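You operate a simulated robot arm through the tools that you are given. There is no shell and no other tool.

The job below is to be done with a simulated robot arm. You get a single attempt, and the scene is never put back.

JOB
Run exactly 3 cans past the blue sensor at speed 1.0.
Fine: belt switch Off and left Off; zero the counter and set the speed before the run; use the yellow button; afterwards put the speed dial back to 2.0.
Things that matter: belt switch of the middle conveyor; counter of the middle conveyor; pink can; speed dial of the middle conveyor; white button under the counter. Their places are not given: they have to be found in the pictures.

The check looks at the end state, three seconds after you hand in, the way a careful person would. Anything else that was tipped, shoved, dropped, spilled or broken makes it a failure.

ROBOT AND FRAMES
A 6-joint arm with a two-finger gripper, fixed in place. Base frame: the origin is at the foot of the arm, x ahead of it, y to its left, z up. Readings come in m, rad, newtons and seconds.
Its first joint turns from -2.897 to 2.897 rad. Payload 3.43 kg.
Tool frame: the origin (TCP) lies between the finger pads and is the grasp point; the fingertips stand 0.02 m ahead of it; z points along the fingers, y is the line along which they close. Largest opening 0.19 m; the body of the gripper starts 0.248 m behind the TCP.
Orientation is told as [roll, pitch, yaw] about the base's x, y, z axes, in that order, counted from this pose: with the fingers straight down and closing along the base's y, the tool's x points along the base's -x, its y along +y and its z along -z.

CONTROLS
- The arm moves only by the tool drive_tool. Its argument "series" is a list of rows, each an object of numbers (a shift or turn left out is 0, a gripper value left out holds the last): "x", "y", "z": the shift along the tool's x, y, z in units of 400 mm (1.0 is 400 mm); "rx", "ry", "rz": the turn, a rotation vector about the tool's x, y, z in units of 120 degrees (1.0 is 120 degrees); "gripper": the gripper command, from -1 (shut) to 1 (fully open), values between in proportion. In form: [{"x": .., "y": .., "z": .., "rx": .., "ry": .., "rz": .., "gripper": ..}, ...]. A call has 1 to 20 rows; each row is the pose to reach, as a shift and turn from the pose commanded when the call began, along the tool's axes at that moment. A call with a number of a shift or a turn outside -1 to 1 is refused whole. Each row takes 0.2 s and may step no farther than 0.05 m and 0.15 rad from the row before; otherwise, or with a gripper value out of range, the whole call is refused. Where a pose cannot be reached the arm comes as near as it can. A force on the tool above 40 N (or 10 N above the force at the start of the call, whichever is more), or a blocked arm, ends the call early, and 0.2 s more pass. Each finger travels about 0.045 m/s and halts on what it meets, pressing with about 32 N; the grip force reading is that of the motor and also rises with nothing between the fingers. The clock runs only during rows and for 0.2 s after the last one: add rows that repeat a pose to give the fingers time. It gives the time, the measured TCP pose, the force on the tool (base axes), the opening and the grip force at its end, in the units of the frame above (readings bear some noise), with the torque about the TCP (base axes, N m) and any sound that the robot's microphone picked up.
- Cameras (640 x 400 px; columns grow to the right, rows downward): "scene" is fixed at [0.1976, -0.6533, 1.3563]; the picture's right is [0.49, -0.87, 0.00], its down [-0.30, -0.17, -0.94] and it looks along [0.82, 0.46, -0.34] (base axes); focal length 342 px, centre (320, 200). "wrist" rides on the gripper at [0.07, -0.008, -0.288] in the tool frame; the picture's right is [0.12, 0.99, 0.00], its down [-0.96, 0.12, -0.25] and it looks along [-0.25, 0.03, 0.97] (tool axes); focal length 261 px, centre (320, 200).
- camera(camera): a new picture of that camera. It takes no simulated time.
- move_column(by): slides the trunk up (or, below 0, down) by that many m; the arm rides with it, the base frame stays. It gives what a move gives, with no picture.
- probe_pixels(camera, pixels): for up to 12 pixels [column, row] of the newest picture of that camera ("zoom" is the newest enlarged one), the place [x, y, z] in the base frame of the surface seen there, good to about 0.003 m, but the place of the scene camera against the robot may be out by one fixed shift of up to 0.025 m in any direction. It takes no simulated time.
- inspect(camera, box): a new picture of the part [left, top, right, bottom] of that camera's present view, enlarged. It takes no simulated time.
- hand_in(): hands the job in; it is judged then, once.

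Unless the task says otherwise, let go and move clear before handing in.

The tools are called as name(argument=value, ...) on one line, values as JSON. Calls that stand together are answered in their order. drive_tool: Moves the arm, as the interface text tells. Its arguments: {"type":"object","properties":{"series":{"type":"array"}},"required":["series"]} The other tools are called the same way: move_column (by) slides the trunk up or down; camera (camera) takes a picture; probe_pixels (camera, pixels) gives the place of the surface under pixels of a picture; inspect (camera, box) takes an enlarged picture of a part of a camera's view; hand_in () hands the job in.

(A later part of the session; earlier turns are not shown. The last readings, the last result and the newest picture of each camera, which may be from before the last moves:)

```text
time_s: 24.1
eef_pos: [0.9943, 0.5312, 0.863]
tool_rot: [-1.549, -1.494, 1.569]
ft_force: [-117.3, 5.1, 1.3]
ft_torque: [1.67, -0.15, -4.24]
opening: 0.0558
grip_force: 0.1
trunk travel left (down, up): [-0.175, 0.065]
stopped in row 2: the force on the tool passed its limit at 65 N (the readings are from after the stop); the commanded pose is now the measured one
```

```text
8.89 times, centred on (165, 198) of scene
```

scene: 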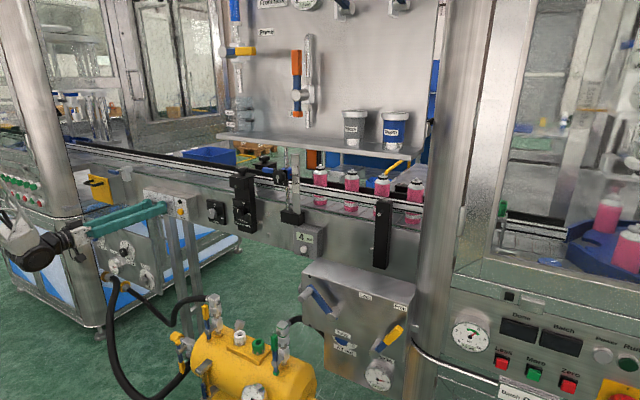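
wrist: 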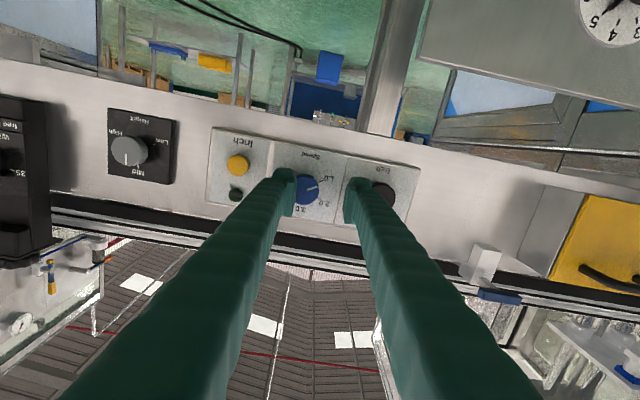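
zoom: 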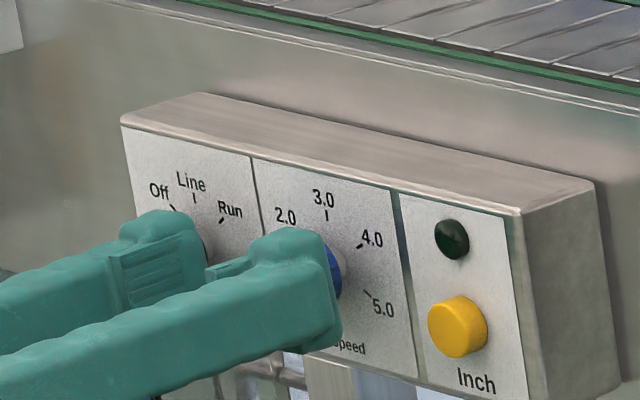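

The fingers sit just in front of the dial, the right one close to the belt knob. I'll back straight off in small steps.

drive_tool(series=[{"z": -0.03}, {"z": -0.07}, {"z": -0.12}, {"z": -0.17}, {"z": -0.17}, {"z": -0.17}])

camera(camera="wrist")

inspect(camera="wrist", box=[222, 135, 418, 245])

inspect(camera="scene", box=[130, 175, 200, 220])

```text
time_s: 25.5
eef_pos: [0.9383, 0.5188, 0.8629]
tool_rot: [-1.544, -1.496, 1.552]
ft_force: [0.0, 0.5, 0.3]
ft_torque: [0.03, -0.01, 0.0]
opening: 0.0571
grip_force: 0.0
trunk travel left (down, up): [-0.175, 0.065]
```

```text
taken
```

wrist: 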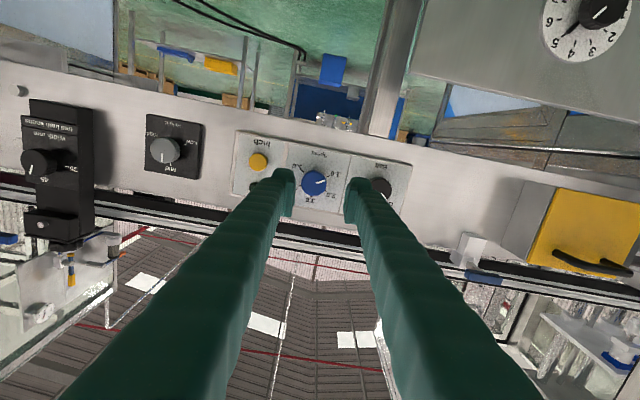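

```text
3.27 times, centred on (320, 190) of wrist
```

zoom: 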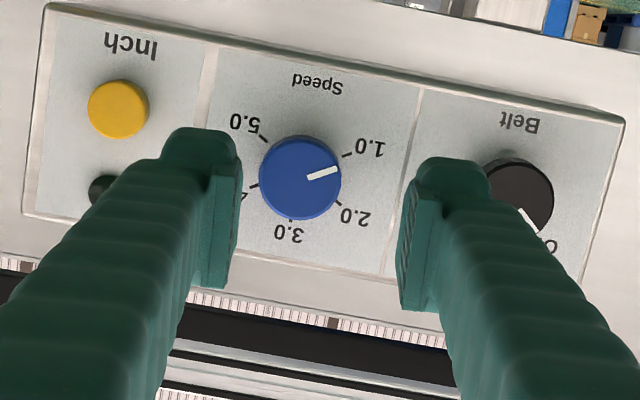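

```text
8.89 times, centred on (165, 198) of scene
```

zoom: 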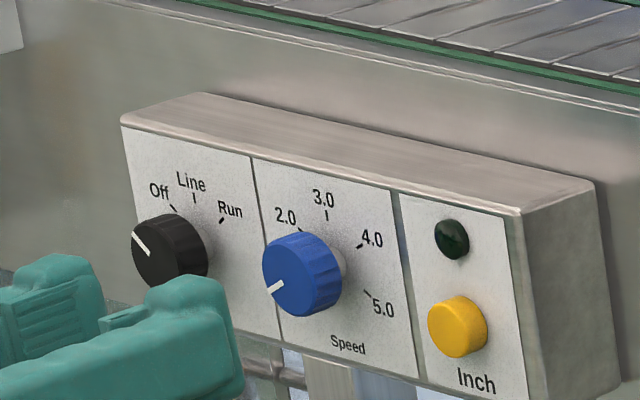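

All parts look intact, the belt is still at Off, and the dial points near 1.0. I'll enlarge the dial.

inspect(camera="wrist", box=[281, 158, 345, 198])

inspect(camera="scene", box=[154, 195, 178, 210])

```text
10.00 times, centred on (313, 178) of wrist
```

zoom: 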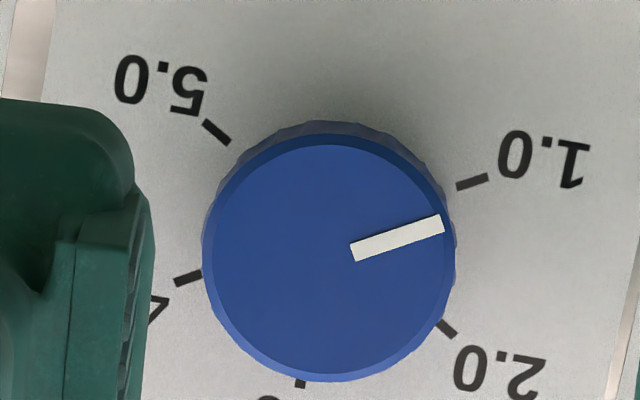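

```text
16.00 times, centred on (166, 202) of scene
```

zoom: 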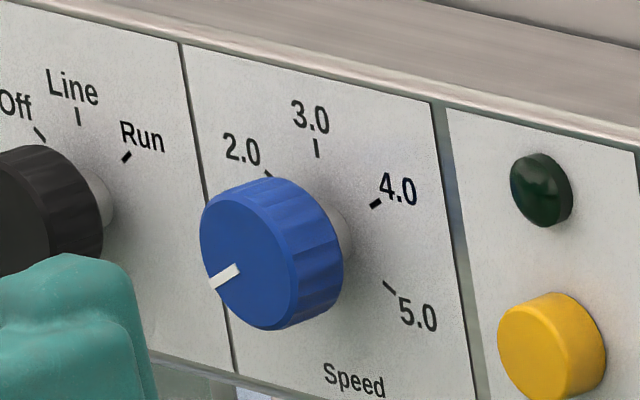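

The pointer now slopes 19.1° and the 4.0–1.0 tick axis slopes 19.0°, so the speed is at 1.0. Next is the zero button; I'll probe obstacles near the path first (lever box, tank valves).

camera(camera="scene")

probe_pixels(camera="scene", pixels=[[318, 265], [305, 280], [410, 298], [345, 270], [304, 294], [385, 352], [402, 328], [210, 298], [280, 325], [240, 338], [215, 310], [410, 340]])

probe_pixels(camera="scene", pixels=[[381, 205], [381, 260], [378, 210], [300, 235], [325, 255], [290, 205], [283, 173], [245, 182], [243, 225], [236, 205], [302, 249], [340, 280]])

```text
taken
```

scene: 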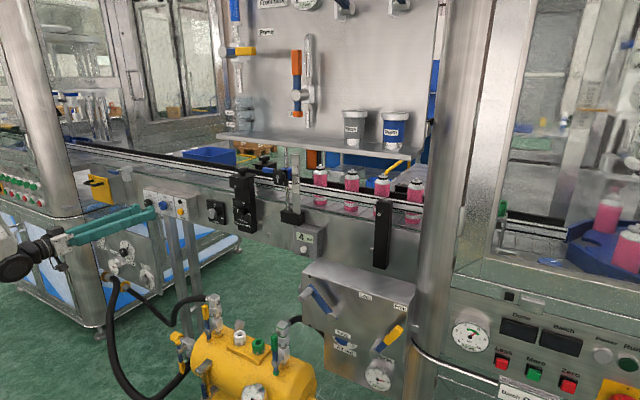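

```text
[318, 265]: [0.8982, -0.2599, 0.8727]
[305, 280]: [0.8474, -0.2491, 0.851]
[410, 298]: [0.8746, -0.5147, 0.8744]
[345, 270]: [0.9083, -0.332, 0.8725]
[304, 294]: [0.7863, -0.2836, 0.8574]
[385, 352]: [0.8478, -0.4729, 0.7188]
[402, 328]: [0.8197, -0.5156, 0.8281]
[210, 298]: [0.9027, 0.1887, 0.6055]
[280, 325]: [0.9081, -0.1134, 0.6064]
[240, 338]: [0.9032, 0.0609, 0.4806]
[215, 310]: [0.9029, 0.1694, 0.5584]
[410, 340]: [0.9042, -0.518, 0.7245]
```

```text
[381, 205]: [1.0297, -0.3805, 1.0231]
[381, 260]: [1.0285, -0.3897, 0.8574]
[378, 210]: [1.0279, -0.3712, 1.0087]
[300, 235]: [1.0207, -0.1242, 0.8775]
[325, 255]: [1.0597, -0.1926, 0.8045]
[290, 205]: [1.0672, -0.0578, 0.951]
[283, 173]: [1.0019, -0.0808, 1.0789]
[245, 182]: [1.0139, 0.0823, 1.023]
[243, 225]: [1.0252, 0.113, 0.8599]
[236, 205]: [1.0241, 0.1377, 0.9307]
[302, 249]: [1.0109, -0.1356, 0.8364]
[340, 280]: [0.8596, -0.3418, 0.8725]
```

The lever box's left side is at about y=-0.24 and its lever ends near (0.80,-0.28,0.857), leaving room in front of the zero button. I'll undo the 4° tool tilt, shut the fingers and travel right at x≈0.94.

drive_tool(series=[{"rz": 0.0355, "gripper": -1}, {"rz": 0.0355}, {"rz": 0.0355}])

drive_tool(series=[{"y": -0.1}, {"y": -0.2}, {"y": -0.3}, {"y": -0.4}, {"y": -0.5}, {"y": -0.6}, {"y": -0.7}, {"y": -0.8}])

drive_tool(series=[{"y": -0.1}, {"y": -0.2}, {"y": -0.3}, {"y": -0.4}, {"x": 0.02, "y": -0.5}, {"x": 0.045, "y": -0.6}, {"x": 0.07, "y": -0.7}, {"x": 0.07, "y": -0.8}, {"x": 0.07, "y": -0.8}])

camera(camera="wrist")

camera(camera="scene")

```text
time_s: 26.3
eef_pos: [0.9391, 0.5195, 0.8628]
tool_rot: [-0.367, -1.57, 0.375]
ft_force: [0.3, -0.4, -0.1]
ft_torque: [0.01, 0.0, 0.02]
opening: 0.0
grip_force: 13.1
trunk travel left (down, up): [-0.175, 0.065]
```

```text
time_s: 28.1
eef_pos: [0.9523, 0.2168, 0.8883]
tool_rot: [-1.143, -1.512, 1.134]
ft_force: [-0.7, 0.4, -0.1]
ft_torque: [0.02, 0.03, -0.08]
opening: 0.0001
grip_force: 31.9
out of reach, approached as far as the arm can: row 5, 6, 7, 8
trunk travel left (down, up): [-0.175, 0.065]
```

```text
time_s: 30.1
eef_pos: [0.9319, -0.0094, 0.8958]
tool_rot: [-1.14, -1.468, 0.983]
ft_force: [0.1, 0.0, -0.3]
ft_torque: [0.0, -0.02, -0.01]
opening: 0.0
grip_force: 31.7
out of reach, approached as far as the arm can: row 1, 2, 3, 4, 5, 6, 7, 8, 9
trunk travel left (down, up): [-0.175, 0.065]
```

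```text
taken
```

wrist: 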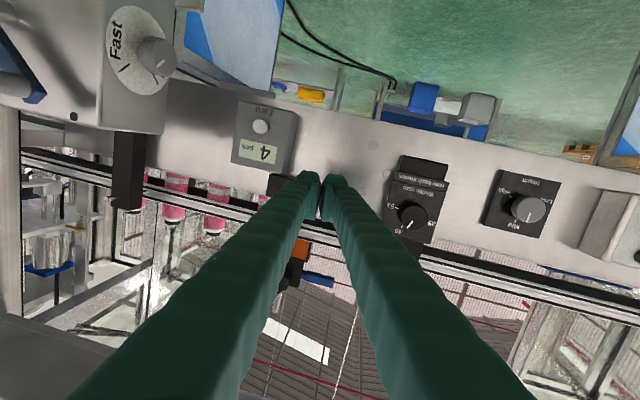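

```text
taken
```

scene: 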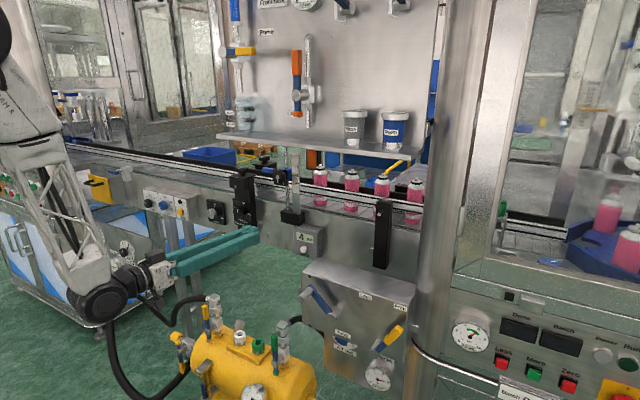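

The arm could not hold the forward-pointing pose near y=0.2 and stopped at (0.932,-0.009,0.896), slightly tilted. The shoulder seems too high for this; I'll check clearances under the wrist before lowering the trunk.

probe_pixels(camera="scene", pixels=[[100, 300], [135, 275], [160, 270], [25, 150], [80, 230], [5, 90], [113, 313], [75, 305], [180, 345], [125, 285], [255, 232], [60, 250]])

probe_pixels(camera="wrist", pixels=[[261, 126], [265, 152], [250, 110], [290, 130], [140, 60], [120, 180], [280, 185], [411, 217], [525, 210], [155, 50], [40, 60], [260, 140]])

```text
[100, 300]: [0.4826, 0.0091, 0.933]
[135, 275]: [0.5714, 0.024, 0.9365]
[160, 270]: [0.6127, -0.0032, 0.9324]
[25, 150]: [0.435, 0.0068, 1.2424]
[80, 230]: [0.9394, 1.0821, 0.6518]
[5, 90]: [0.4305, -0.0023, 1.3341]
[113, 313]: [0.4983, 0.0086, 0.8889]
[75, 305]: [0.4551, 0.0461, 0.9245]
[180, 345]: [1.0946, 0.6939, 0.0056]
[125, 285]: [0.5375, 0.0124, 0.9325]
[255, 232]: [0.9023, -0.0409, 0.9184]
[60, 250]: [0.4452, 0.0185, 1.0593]
```

```text
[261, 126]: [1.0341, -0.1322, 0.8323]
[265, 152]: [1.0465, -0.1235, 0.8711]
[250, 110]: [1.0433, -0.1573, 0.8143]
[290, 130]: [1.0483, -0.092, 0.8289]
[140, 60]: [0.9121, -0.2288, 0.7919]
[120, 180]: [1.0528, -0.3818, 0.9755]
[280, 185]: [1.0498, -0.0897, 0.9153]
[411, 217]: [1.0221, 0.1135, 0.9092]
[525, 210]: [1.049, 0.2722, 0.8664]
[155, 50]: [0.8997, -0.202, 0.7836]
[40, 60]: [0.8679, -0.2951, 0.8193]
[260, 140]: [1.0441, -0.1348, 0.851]
```

The forearm hangs vertically at x≈0.45 with the wrist at z≈0.93, and there is a "Fast" knob at (0.90,-0.20,0.784) on the lever box's side to stay clear of. Nothing lies under the wrist above z≈0.6, so I'll lower the trunk by 0.1 m in two steps.

inspect(camera="wrist", box=[0, 0, 320, 200])

move_column(by=-0.05)

```text
2.00 times, centred on (160, 100) of wrist
```

zoom: 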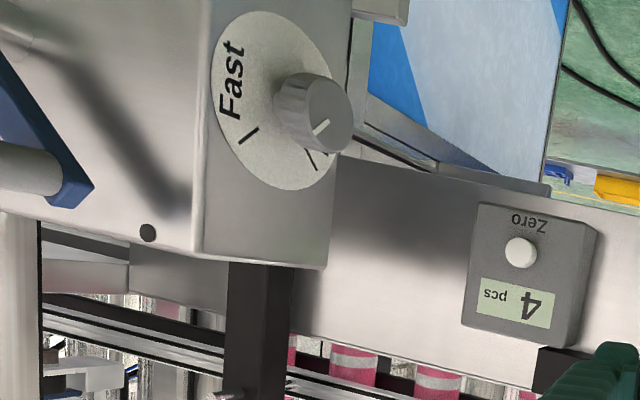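

```text
time_s: 31.0
eef_pos: [0.9316, -0.0108, 0.8456]
tool_rot: [-1.139, -1.465, 0.986]
ft_force: [0.6, 0.1, 0.1]
ft_torque: [0.02, 0.05, 0.01]
opening: 0.0
grip_force: 31.8
trunk travel left (down, up): [-0.125, 0.115]
```

The trunk moved 0.05 m with no contact. I'll lower another 0.05 m, then straighten the tool and raise it back.

move_column(by=-0.05)

drive_tool(series=[{"x": -0.06, "y": -0.006}, {"x": -0.12, "y": -0.011, "rx": -0.025, "ry": -0.008, "rz": 0.015}, {"x": -0.12, "y": -0.011, "rx": -0.05, "ry": -0.016, "rz": 0.03}, {"x": -0.12, "y": -0.011, "rx": -0.0727, "ry": -0.0245, "rz": 0.0445}, {"x": -0.12, "y": -0.011, "rx": -0.0727, "ry": -0.0245, "rz": 0.0445}])

camera(camera="wrist")

camera(camera="scene")

```text
time_s: 31.9
eef_pos: [0.9316, -0.0094, 0.7952]
tool_rot: [-1.14, -1.466, 0.982]
ft_force: [-0.6, 0.3, -0.3]
ft_torque: [0.0, 0.0, -0.03]
opening: 0.0
grip_force: 32.2
trunk travel left (down, up): [-0.075, 0.165]
```

```text
time_s: 33.1
eef_pos: [0.9321, 0.0078, 0.8476]
tool_rot: [-1.083, -1.5, 0.948]
ft_force: [0.2, -1.6, 0.3]
ft_torque: [0.04, 0.01, -0.01]
opening: 0.0
grip_force: 32.1
out of reach, approached as far as the arm can: row 2, 3, 4, 5
trunk travel left (down, up): [-0.075, 0.165]
```

```text
taken
```

wrist: 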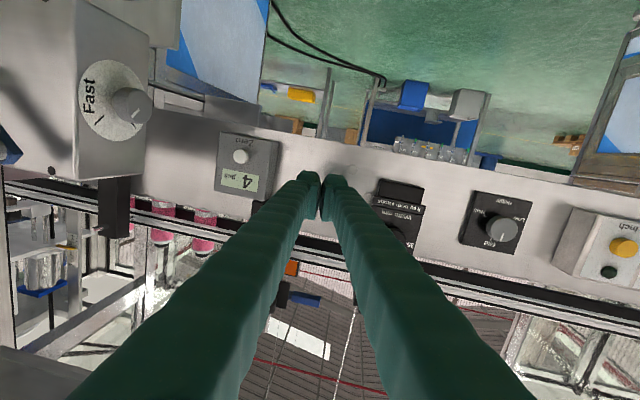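

```text
taken
```

scene: 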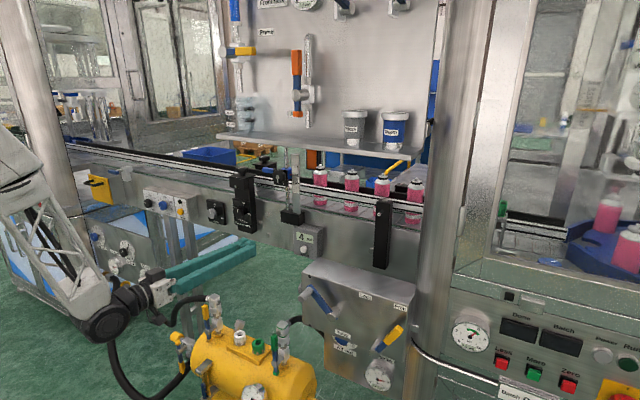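

The arm now holds better but is still slightly limited; reachability improves with a lower trunk. I'll lower it by 0.07 m more, then straighten and move toward the zero button.

move_column(by=-0.07)

drive_tool(series=[{"x": -0.06, "z": 0.02}, {"x": -0.122, "z": 0.05, "rx": -0.03, "ry": -0.009, "rz": 0.0145}, {"x": -0.122, "z": 0.074, "rx": -0.0642, "ry": -0.0178, "rz": 0.0286}, {"x": -0.122, "z": 0.074, "rx": -0.0642, "ry": -0.0178, "rz": 0.0286}, {"x": -0.122, "y": -0.1, "z": 0.074, "rx": -0.0642, "ry": -0.0178, "rz": 0.0286}, {"x": -0.122, "y": -0.2, "z": 0.074, "rx": -0.0642, "ry": -0.0178, "rz": 0.0286}, {"x": -0.122, "y": -0.3, "z": 0.074, "rx": -0.0642, "ry": -0.0178, "rz": 0.0286}, {"x": -0.122, "y": -0.343, "z": 0.074, "rx": -0.0642, "ry": -0.0178, "rz": 0.0286}, {"x": -0.122, "y": -0.343, "z": 0.074, "rx": -0.0642, "ry": -0.0178, "rz": 0.0286}])

camera(camera="wrist")

camera(camera="scene")

```text
time_s: 34.2
eef_pos: [0.9311, 0.0089, 0.7767]
tool_rot: [-1.081, -1.499, 0.948]
ft_force: [1.7, 0.1, -0.7]
ft_torque: [-0.01, 0.03, -0.01]
opening: 0.0
grip_force: 31.8
trunk travel left (down, up): [-0.005, 0.235]
```

```text
time_s: 36.2
eef_pos: [0.9382, -0.0251, 0.8444]
tool_rot: [-0.602, -1.538, 0.437]
ft_force: [0.3, 0.6, 0.2]
ft_torque: [0.0, -0.01, -0.01]
opening: 0.0001
grip_force: 32.0
out of reach, approached as far as the arm can: row 2, 3, 4, 5, 6, 7, 8, 9
trunk travel left (down, up): [-0.005, 0.235]
```

```text
taken
```

wrist: 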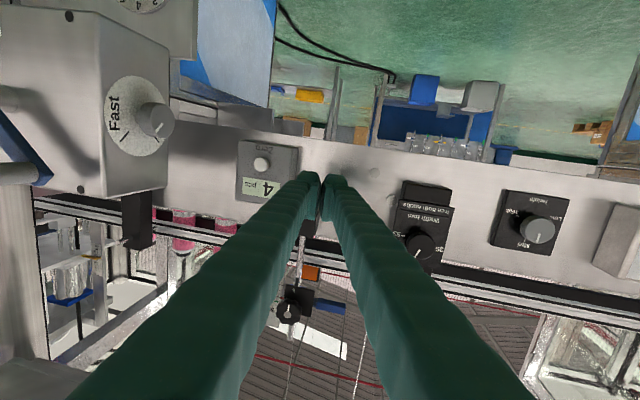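

```text
taken
```

scene: 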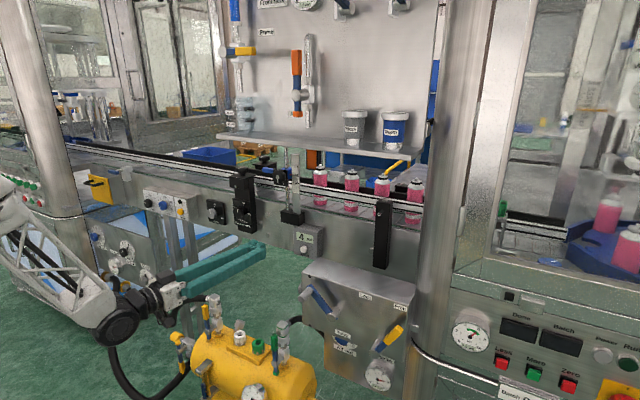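

The arm is still held back at (0.938,-0.025,0.844), tilted about 9° to the right. I'll look at the arm's posture in the picture to see which joint limits it.

inspect(camera="scene", box=[0, 160, 280, 360])

probe_pixels(camera="scene", pixels=[[10, 200], [10, 230], [30, 240], [60, 270], [85, 300], [110, 325], [118, 330], [150, 300], [175, 292], [205, 275], [40, 285], [130, 310]])

```text
2.00 times, centred on (140, 260) of scene
```

zoom: 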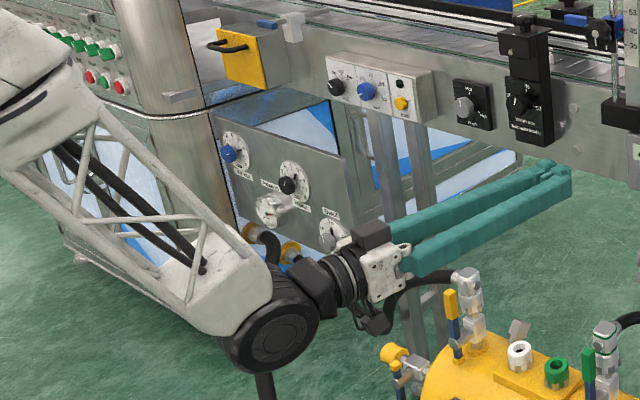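

```text
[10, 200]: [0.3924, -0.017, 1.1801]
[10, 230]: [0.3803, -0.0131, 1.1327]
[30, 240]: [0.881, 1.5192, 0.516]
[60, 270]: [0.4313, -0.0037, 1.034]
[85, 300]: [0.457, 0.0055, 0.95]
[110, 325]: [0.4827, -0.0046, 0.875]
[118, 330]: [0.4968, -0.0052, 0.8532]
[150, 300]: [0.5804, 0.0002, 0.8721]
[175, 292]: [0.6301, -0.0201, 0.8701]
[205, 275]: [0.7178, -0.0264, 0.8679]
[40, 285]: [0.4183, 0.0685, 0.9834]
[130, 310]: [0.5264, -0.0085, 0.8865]
```

The posture suggests the forearm roll is at its limit: the tool can only point to the right of the arm's plane by about 15° or more. I'll yaw the tool 22° to the right, which also keeps it farther from the lever box, and press the button with the leading finger corner.

drive_tool(series=[{"x": 0.007, "y": -0.055, "z": 0.023, "rx": 0.035, "ry": -0.004, "rz": 0.003}, {"x": 0.015, "y": -0.11, "z": 0.047, "rx": 0.07, "ry": -0.008, "rz": 0.007}, {"x": 0.022, "y": -0.166, "z": 0.07, "rx": 0.1046, "ry": -0.0119, "rz": 0.0103}, {"x": 0.029, "y": -0.222, "z": 0.094, "rx": 0.1046, "ry": -0.0119, "rz": 0.0103}, {"x": 0.029, "y": -0.222, "z": 0.094, "rx": 0.1046, "ry": -0.0119, "rz": 0.0103}])

camera(camera="wrist")

camera(camera="scene")

```text
time_s: 37.4
eef_pos: [0.9669, -0.1196, 0.84]
tool_rot: [1.95, -1.57, -2.33]
ft_force: [-0.2, -0.1, -0.1]
ft_torque: [-0.02, 0.01, 0.02]
opening: 0.0
grip_force: 31.7
trunk travel left (down, up): [-0.005, 0.235]
```

```text
taken
```

wrist: 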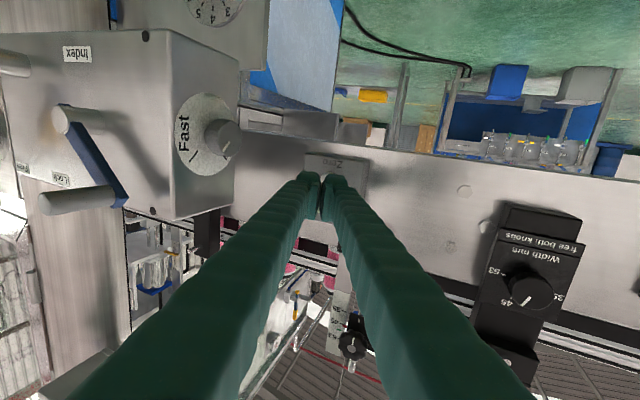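

```text
taken
```

scene: 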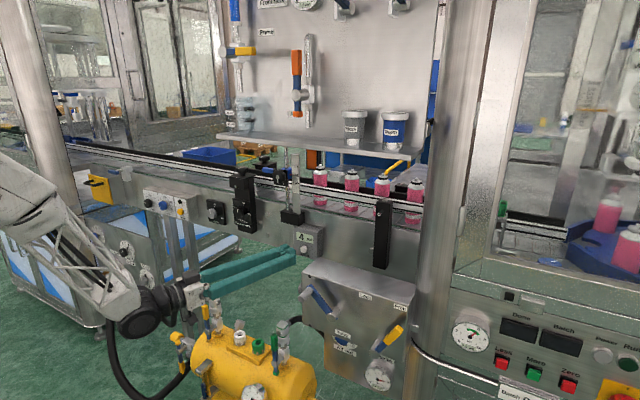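

The tool now reaches (0.967,-0.120,0.840), yawed 21.8°, with no reach complaint. I'll advance to about 6 mm short of the zero button and check the alignment.

drive_tool(series=[{"x": 0.0175, "y": -0.009, "z": 0.0}, {"x": 0.0175, "y": -0.009, "z": 0.05}, {"x": 0.0175, "y": -0.009, "z": 0.09}, {"x": 0.0175, "y": -0.009, "z": 0.09}])

inspect(camera="scene", box=[270, 215, 340, 265])

inspect(camera="wrist", box=[260, 110, 400, 210])

```text
time_s: 38.4
eef_pos: [0.9995, -0.1343, 0.8349]
tool_rot: [2.107, -1.57, -2.489]
ft_force: [-0.3, -0.2, -0.1]
ft_torque: [-0.03, 0.02, -0.02]
opening: 0.0001
grip_force: 31.9
trunk travel left (down, up): [-0.005, 0.235]
```

```text
8.00 times, centred on (305, 240) of scene
```

zoom: 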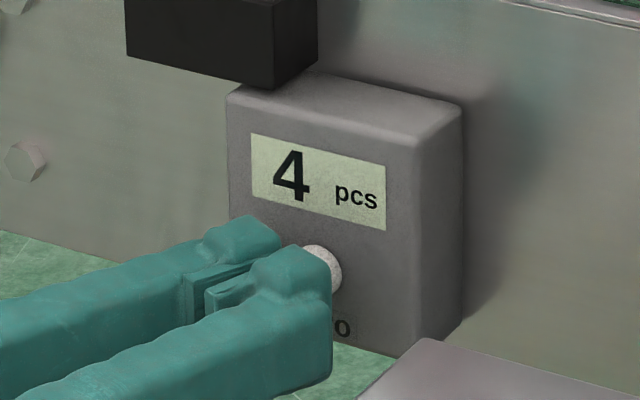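

```text
4.00 times, centred on (330, 160) of wrist
```

zoom: 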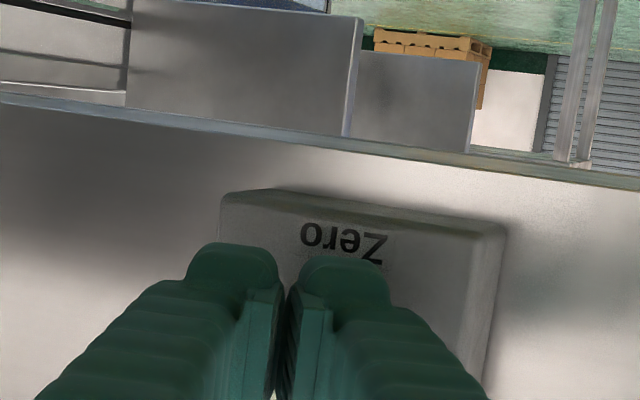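

The fingertips are right in front of the white button at zoom (322,270). I'll press along base +x in small steps.

drive_tool(series=[{"y": 0.0047, "z": 0.0116}, {"y": 0.0084, "z": 0.0209}, {"y": 0.0103, "z": 0.0255}, {"y": 0.0103, "z": 0.0255}])

inspect(camera="scene", box=[270, 215, 340, 265])

```text
time_s: 39.4
eef_pos: [1.0115, -0.1327, 0.8358]
tool_rot: [1.634, -1.571, -2.014]
ft_force: [-0.9, -1.2, -1.5]
ft_torque: [-0.04, 0.06, -0.03]
opening: 0.0
grip_force: 31.9
trunk travel left (down, up): [-0.005, 0.235]
```

```text
8.00 times, centred on (305, 240) of scene
```

zoom: 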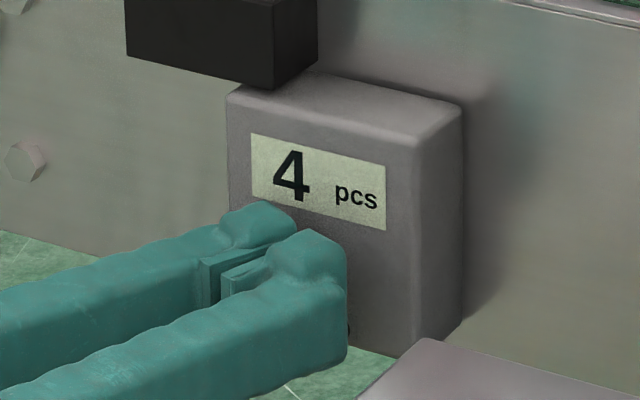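

There is barely any force yet (leading corner near x=1.036). I'll press a few millimetres further.

drive_tool(series=[{"y": 0.0019, "z": 0.0046}, {"y": 0.0037, "z": 0.0093}, {"y": 0.0037, "z": 0.0093}])

inspect(camera="scene", box=[270, 215, 340, 265])

```text
time_s: 40.2
eef_pos: [1.0137, -0.134, 0.835]
tool_rot: [1.406, -1.571, -1.785]
ft_force: [-21.5, 1.1, -3.5]
ft_torque: [0.02, 0.18, 0.17]
opening: 0.0
grip_force: 32.5
trunk travel left (down, up): [-0.005, 0.235]
heard: click
```

```text
8.00 times, centred on (305, 240) of scene
```

zoom: 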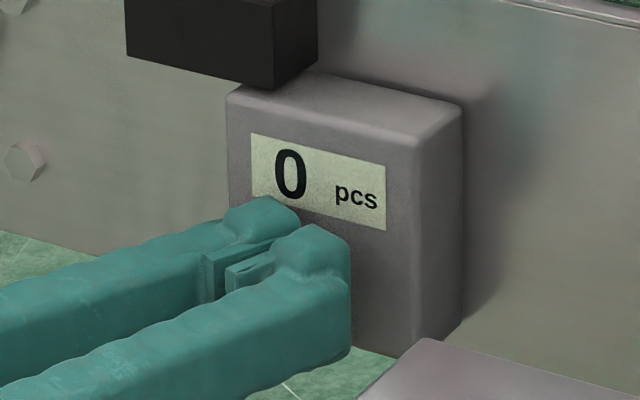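

A click was heard and the counter now shows 0. I'll back off and travel left toward the yellow Inch button.

drive_tool(series=[{"z": -0.04}, {"z": -0.1}, {"z": -0.16}, {"y": 0.1043, "z": -0.2021}, {"y": 0.2086, "z": -0.2442}, {"y": 0.3129, "z": -0.2863}, {"y": 0.4172, "z": -0.3284}, {"y": 0.5215, "z": -0.3705}, {"y": 0.6258, "z": -0.4126}, {"y": 0.7301, "z": -0.4547}, {"y": 0.8344, "z": -0.4968}, {"y": 0.8344, "z": -0.4968}])

camera(camera="wrist")

inspect(camera="scene", box=[270, 150, 430, 270])

```text
time_s: 42.8
eef_pos: [0.9546, 0.2516, 0.8315]
tool_rot: [2.034, -1.57, -2.418]
ft_force: [-0.2, 0.7, -0.6]
ft_torque: [-0.01, 0.0, 0.01]
opening: 0.0001
grip_force: 31.2
trunk travel left (down, up): [-0.005, 0.235]
```

```text
taken
```

wrist: 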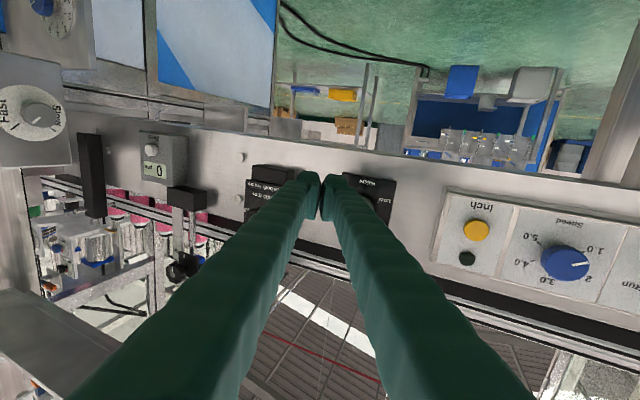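

```text
3.33 times, centred on (350, 210) of scene
```

zoom: 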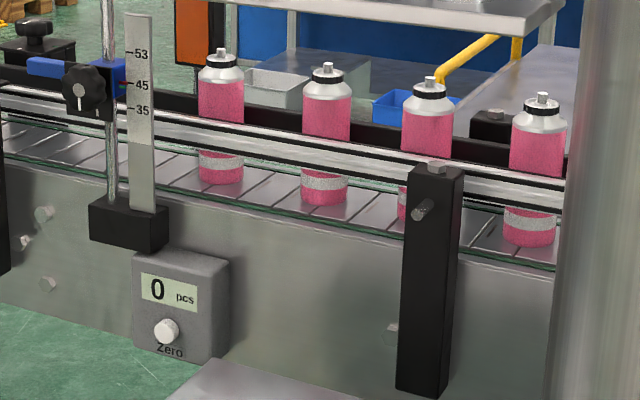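

The counter holds 0 and the cans stand as before. I'll measure the yellow button from here, then square the tool up and move in front of it.

inspect(camera="wrist", box=[430, 180, 640, 300])

probe_pixels(camera="wrist", pixels=[[476, 230], [480, 232], [472, 228], [468, 258], [500, 240], [445, 240], [565, 263]])

drive_tool(series=[{"x": -0.0525, "y": 0.105, "z": -0.06, "rx": -0.05}, {"x": -0.0525, "y": 0.21, "z": -0.09, "rx": -0.1}, {"x": -0.0525, "y": 0.315, "z": -0.1153, "rx": -0.15}, {"x": -0.0525, "y": 0.421, "z": -0.1153, "rx": -0.1825}, {"x": -0.0525, "y": 0.421, "z": -0.1153, "rx": -0.1825}])

camera(camera="wrist")

```text
3.05 times, centred on (535, 240) of wrist
```

zoom: 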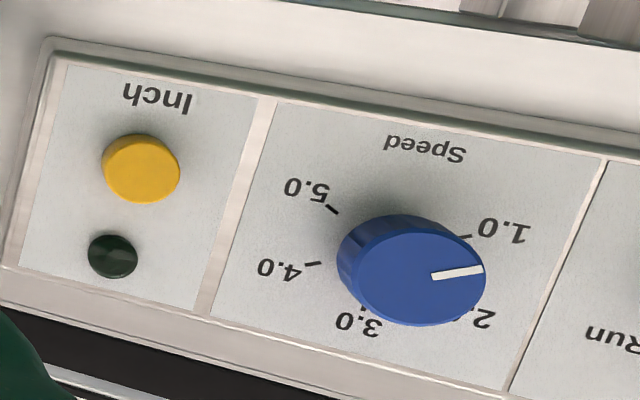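

```text
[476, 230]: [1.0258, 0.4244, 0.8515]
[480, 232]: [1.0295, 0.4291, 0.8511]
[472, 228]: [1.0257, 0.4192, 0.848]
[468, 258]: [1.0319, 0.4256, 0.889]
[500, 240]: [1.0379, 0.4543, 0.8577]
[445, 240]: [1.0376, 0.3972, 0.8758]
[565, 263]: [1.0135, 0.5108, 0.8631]
```

```text
refused: row 1 steps farther than a row can; nothing moved
```

```text
taken
```

wrist: 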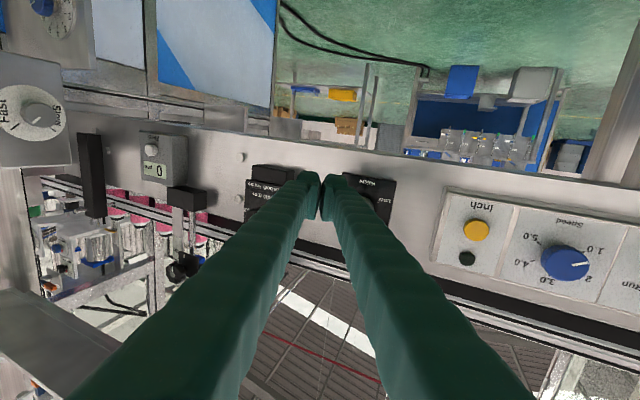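

The call was refused for a step slightly over 0.05 m; the button is confirmed near (1.026,0.424,0.851). I'll repeat with smaller steps.

drive_tool(series=[{"x": -0.012, "y": 0.085, "z": -0.035, "rx": -0.04}, {"x": -0.024, "y": 0.17, "z": -0.065, "rx": -0.08}, {"x": -0.036, "y": 0.255, "z": -0.09, "rx": -0.12}, {"x": -0.048, "y": 0.34, "z": -0.11, "rx": -0.16}, {"x": -0.0525, "y": 0.421, "z": -0.1153, "rx": -0.1825}, {"x": -0.0525, "y": 0.421, "z": -0.1153, "rx": -0.1825}])

camera(camera="wrist")

inspect(camera="scene", box=[130, 170, 210, 230])

```text
time_s: 44.2
eef_pos: [0.9764, 0.427, 0.8531]
tool_rot: [2.576, -1.569, -2.574]
ft_force: [-0.3, -0.3, -0.9]
ft_torque: [0.0, -0.05, 0.0]
opening: 0.0
grip_force: 32.5
trunk travel left (down, up): [-0.005, 0.235]
```

```text
taken
```

wrist: 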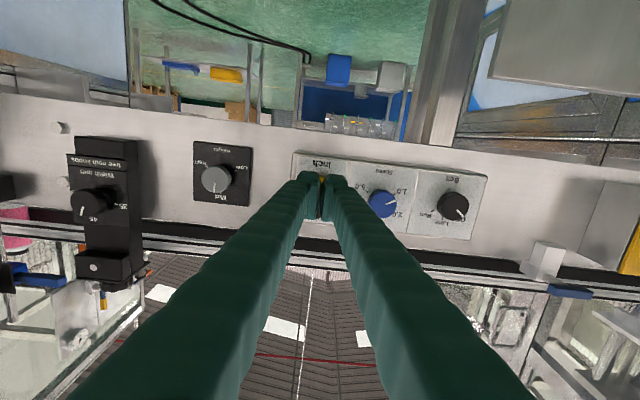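

```text
6.67 times, centred on (170, 200) of scene
```

zoom: 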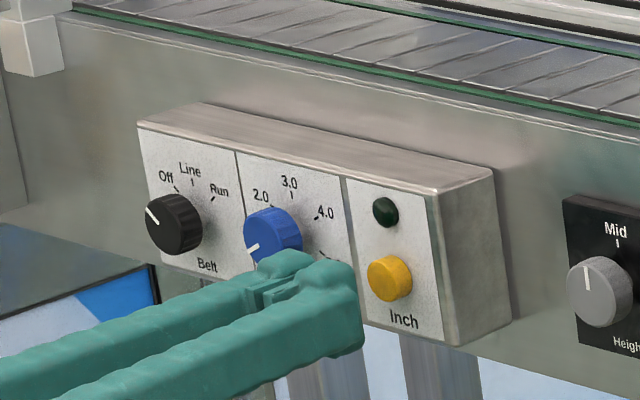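

The closed fingers are lined up with the yellow button (y 0.427 vs 0.4245). I'll advance to within about 4 mm of it, without touching.

drive_tool(series=[{"y": -0.005, "z": 0.03}, {"y": -0.005, "z": 0.062}, {"y": -0.005, "z": 0.062}])

inspect(camera="scene", box=[130, 170, 210, 230])

inspect(camera="scene", box=[270, 140, 430, 260])

probe_pixels(camera="zoom", pixels=[[222, 140], [326, 155], [428, 170], [537, 185], [108, 105], [120, 112], [110, 160], [140, 180], [218, 160], [218, 205]])

```text
time_s: 45.0
eef_pos: [0.9996, 0.4229, 0.8556]
tool_rot: [2.765, -1.57, -2.764]
ft_force: [-0.5, -0.6, -0.6]
ft_torque: [-0.02, 0.01, -0.04]
opening: 0.0
grip_force: 32.1
trunk travel left (down, up): [-0.005, 0.235]
```

```text
6.67 times, centred on (170, 200) of scene
```

zoom: 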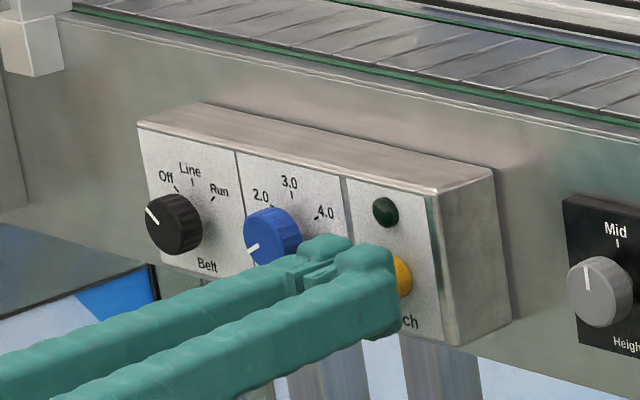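

```text
3.33 times, centred on (350, 200) of scene
```

zoom: 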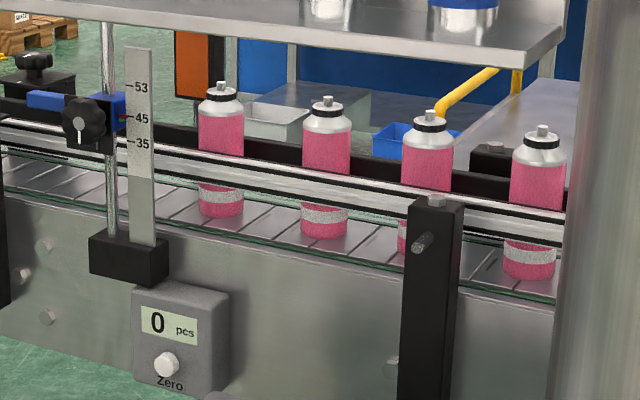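

```text
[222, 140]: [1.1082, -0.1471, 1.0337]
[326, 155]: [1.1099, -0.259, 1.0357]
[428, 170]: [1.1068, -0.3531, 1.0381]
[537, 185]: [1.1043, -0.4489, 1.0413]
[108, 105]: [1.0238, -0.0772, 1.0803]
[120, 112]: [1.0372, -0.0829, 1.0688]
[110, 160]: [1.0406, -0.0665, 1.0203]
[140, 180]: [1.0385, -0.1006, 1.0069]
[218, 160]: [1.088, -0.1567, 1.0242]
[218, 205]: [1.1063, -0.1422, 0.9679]
```

The fingers are a few millimetres off the button; the cans stand at y≈-0.15, -0.26, -0.35, -0.45 and the sensor post at about -0.075. I'll make a first short press and see how the belt reacts.

drive_tool(series=[{"z": 0.015}, {"z": 0.02}, {"z": 0.024}])

inspect(camera="scene", box=[270, 140, 430, 260])

inspect(camera="scene", box=[130, 170, 210, 230])

```text
time_s: 45.8
eef_pos: [1.0102, 0.4241, 0.8569]
tool_rot: [2.646, -1.569, -2.645]
ft_force: [-2.9, 0.4, 0.1]
ft_torque: [-0.04, -0.02, 0.03]
opening: 0.006
grip_force: 34.3
trunk travel left (down, up): [-0.005, 0.235]
```

```text
3.33 times, centred on (350, 200) of scene
```

zoom: 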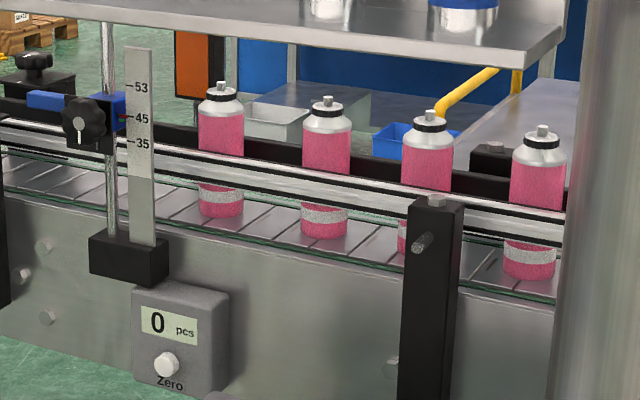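

```text
6.67 times, centred on (170, 200) of scene
```

zoom: 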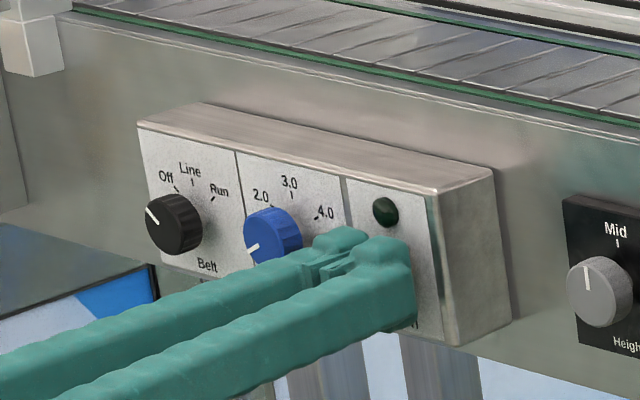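

The fingers touch the button (2.9 N, spread 6 mm by its dome), but nothing runs yet. I'll press 2–3 mm further.

drive_tool(series=[{"z": 0.006}])

inspect(camera="scene", box=[270, 140, 430, 260])

inspect(camera="scene", box=[130, 170, 210, 230])

```text
time_s: 46.2
eef_pos: [1.0121, 0.4231, 0.8561]
tool_rot: [2.677, -1.571, -2.676]
ft_force: [-4.6, 1.3, -0.8]
ft_torque: [0.03, 0.01, 0.05]
opening: 0.0061
grip_force: 34.0
trunk travel left (down, up): [-0.005, 0.235]
heard: click
```

```text
3.33 times, centred on (350, 200) of scene
```

zoom: 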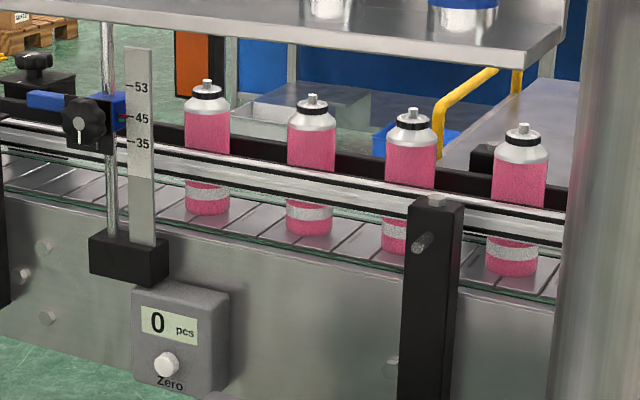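

```text
6.67 times, centred on (170, 200) of scene
```

zoom: 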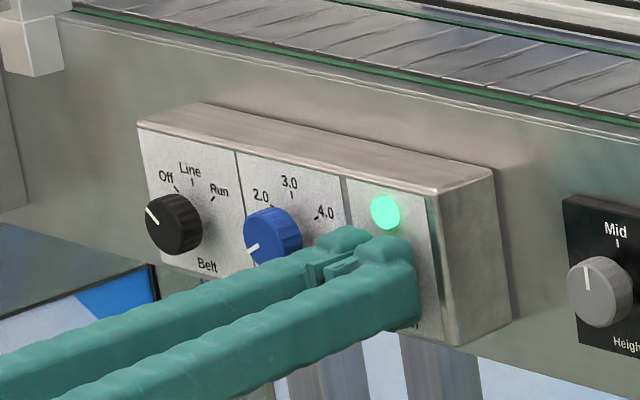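

A click, the lamp turned green and the cans moved left by about 14 px in the zoom (≈15 mm). The belt runs while I hold the button, so I'll hold in short calls and watch.

drive_tool(series=[{"z": 0.0}])

inspect(camera="scene", box=[270, 140, 430, 260])

```text
time_s: 46.6
eef_pos: [1.012, 0.4226, 0.8568]
tool_rot: [2.762, -1.57, -2.761]
ft_force: [-5.5, 1.3, 0.9]
ft_torque: [0.01, 0.04, 0.08]
opening: 0.0059
grip_force: 34.5
trunk travel left (down, up): [-0.005, 0.235]
```

```text
3.33 times, centred on (350, 200) of scene
```

zoom: 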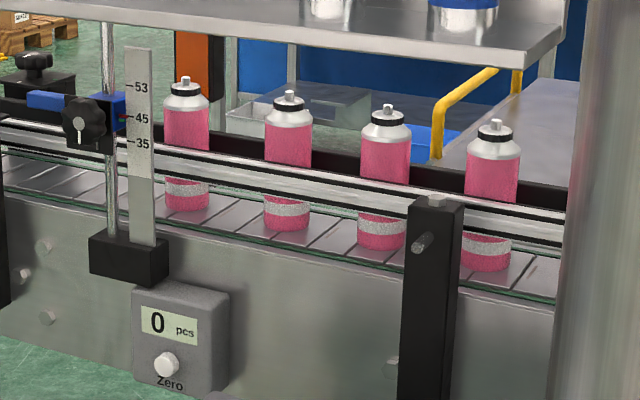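

The cans moved 22 px more in 0.4 s, i.e. about 0.053 m/s. I'll hold for about 1.2 s and watch the count.

drive_tool(series=[{"z": 0.0}, {"z": 0.0}, {"z": 0.0}, {"z": 0.0}, {"z": 0.0}])

inspect(camera="scene", box=[270, 140, 430, 260])

```text
time_s: 47.8
eef_pos: [1.0131, 0.4227, 0.856]
tool_rot: [2.801, -1.572, -2.802]
ft_force: [-6.9, 3.6, -0.2]
ft_torque: [0.03, 0.03, 0.14]
opening: 0.006
grip_force: 34.0
trunk travel left (down, up): [-0.005, 0.235]
```

```text
3.33 times, centred on (350, 200) of scene
```

zoom: 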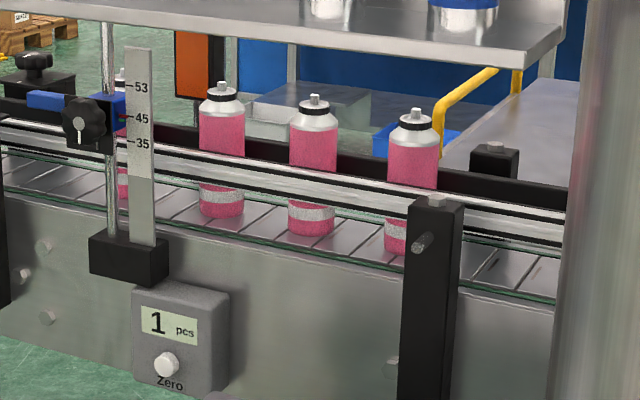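

The counter shows 1 with can 1 just at the sensor post (zoom x≈122); can 2 is at 222, can 3 at 313, can 4 at 414. I'll hold another 1.2 s.

drive_tool(series=[{"z": 0.0}, {"z": 0.0}, {"z": 0.0}, {"z": 0.0}, {"z": 0.0}])

inspect(camera="scene", box=[270, 140, 430, 260])

```text
time_s: 49.0
eef_pos: [1.012, 0.4232, 0.8557]
tool_rot: [2.813, -1.571, -2.812]
ft_force: [-7.5, 2.6, -0.4]
ft_torque: [0.04, 0.04, 0.09]
opening: 0.006
grip_force: 34.0
trunk travel left (down, up): [-0.005, 0.235]
```

```text
3.33 times, centred on (350, 200) of scene
```

zoom: 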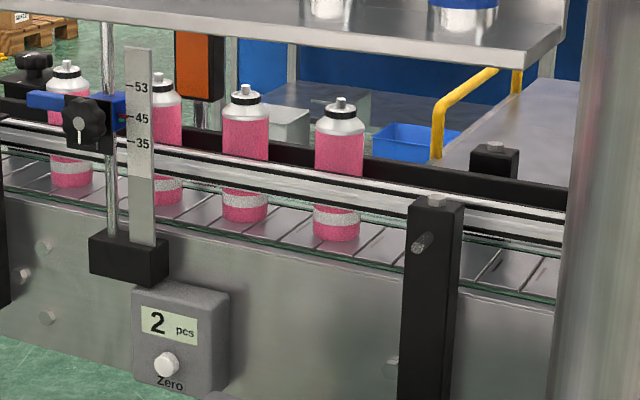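

The counter shows 2 with can 2 at zoom x=160; can 3 is at 245 and can 4 at 340. I'll hold about 1.0 s more, then go in the smallest steps.

drive_tool(series=[{"z": 0.0}, {"z": 0.0}, {"z": 0.0}, {"z": 0.0}])

inspect(camera="scene", box=[270, 140, 430, 260])

```text
time_s: 50.0
eef_pos: [1.0124, 0.4232, 0.856]
tool_rot: [2.8, -1.572, -2.799]
ft_force: [-8.8, 2.7, -0.7]
ft_torque: [-0.05, 0.04, 0.08]
opening: 0.0061
grip_force: 34.3
trunk travel left (down, up): [-0.005, 0.235]
```

```text
3.33 times, centred on (350, 200) of scene
```

zoom: 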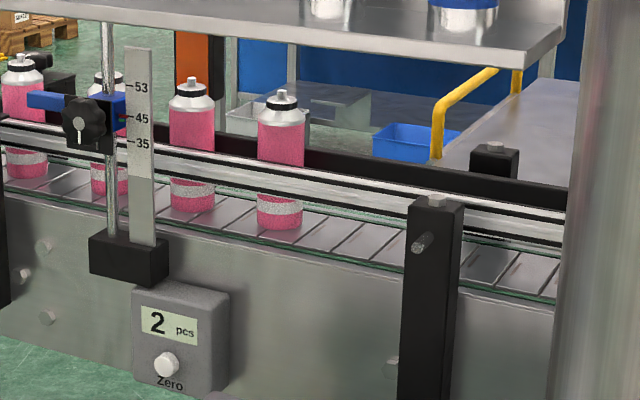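

Can 3 is at zoom x=191 and can 4 at 281, count still 2. One short step more.

drive_tool(series=[{"z": 0.0}])

inspect(camera="scene", box=[270, 140, 430, 260])

```text
time_s: 50.4
eef_pos: [1.0124, 0.4237, 0.856]
tool_rot: [2.805, -1.571, -2.805]
ft_force: [-8.4, 3.2, -0.4]
ft_torque: [0.02, 0.04, 0.07]
opening: 0.006
grip_force: 33.9
trunk travel left (down, up): [-0.005, 0.235]
```

```text
3.33 times, centred on (350, 200) of scene
```

zoom: 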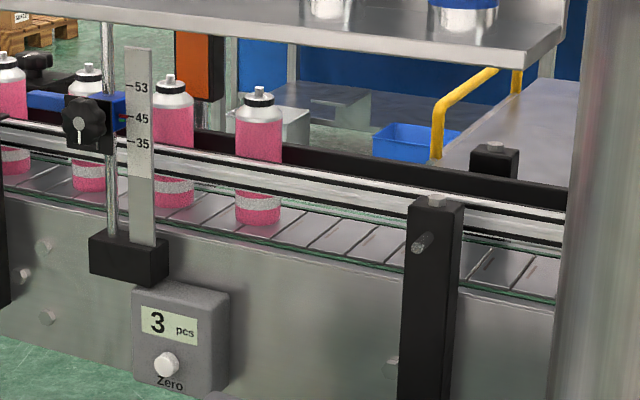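

The count is 3 with can 3 at zoom x=171 and can 4 at 259 (the trigger lies at about 171–186). I'll hold about 0.8 s more so that can 3 clears the sensor, then release in the same call, leaving can 4 well short.

drive_tool(series=[{"z": 0.0}, {"z": 0.0}, {"z": 0.0}, {"z": 0.0}, {"z": -0.1}, {"z": -0.1}])

inspect(camera="scene", box=[270, 140, 430, 260])

inspect(camera="scene", box=[130, 170, 210, 230])

```text
time_s: 51.8
eef_pos: [0.9724, 0.4232, 0.8544]
tool_rot: [2.684, -1.569, -2.683]
ft_force: [-0.5, 0.4, -0.1]
ft_torque: [0.0, -0.01, -0.04]
opening: 0.0003
grip_force: 34.3
trunk travel left (down, up): [-0.005, 0.235]
```

```text
3.33 times, centred on (350, 200) of scene
```

zoom: 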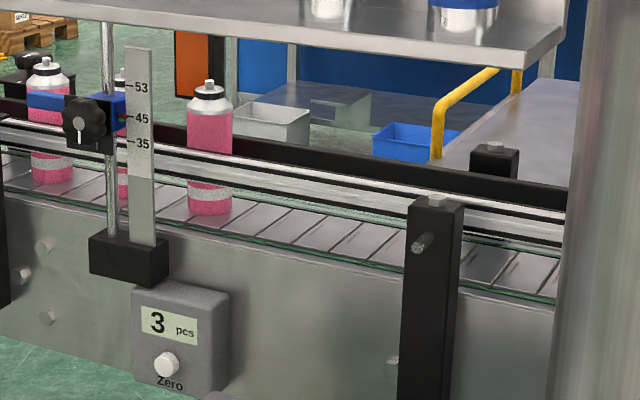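

```text
6.67 times, centred on (170, 200) of scene
```

zoom: 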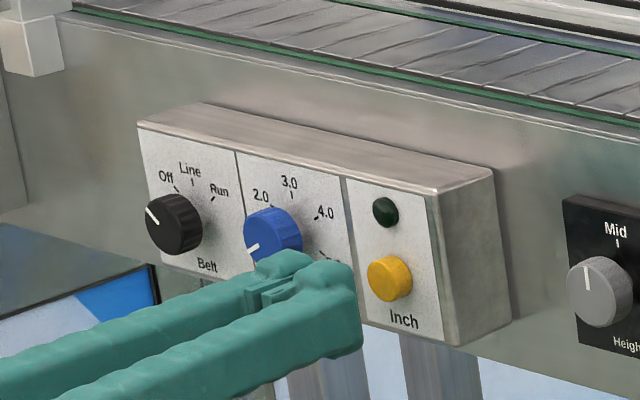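

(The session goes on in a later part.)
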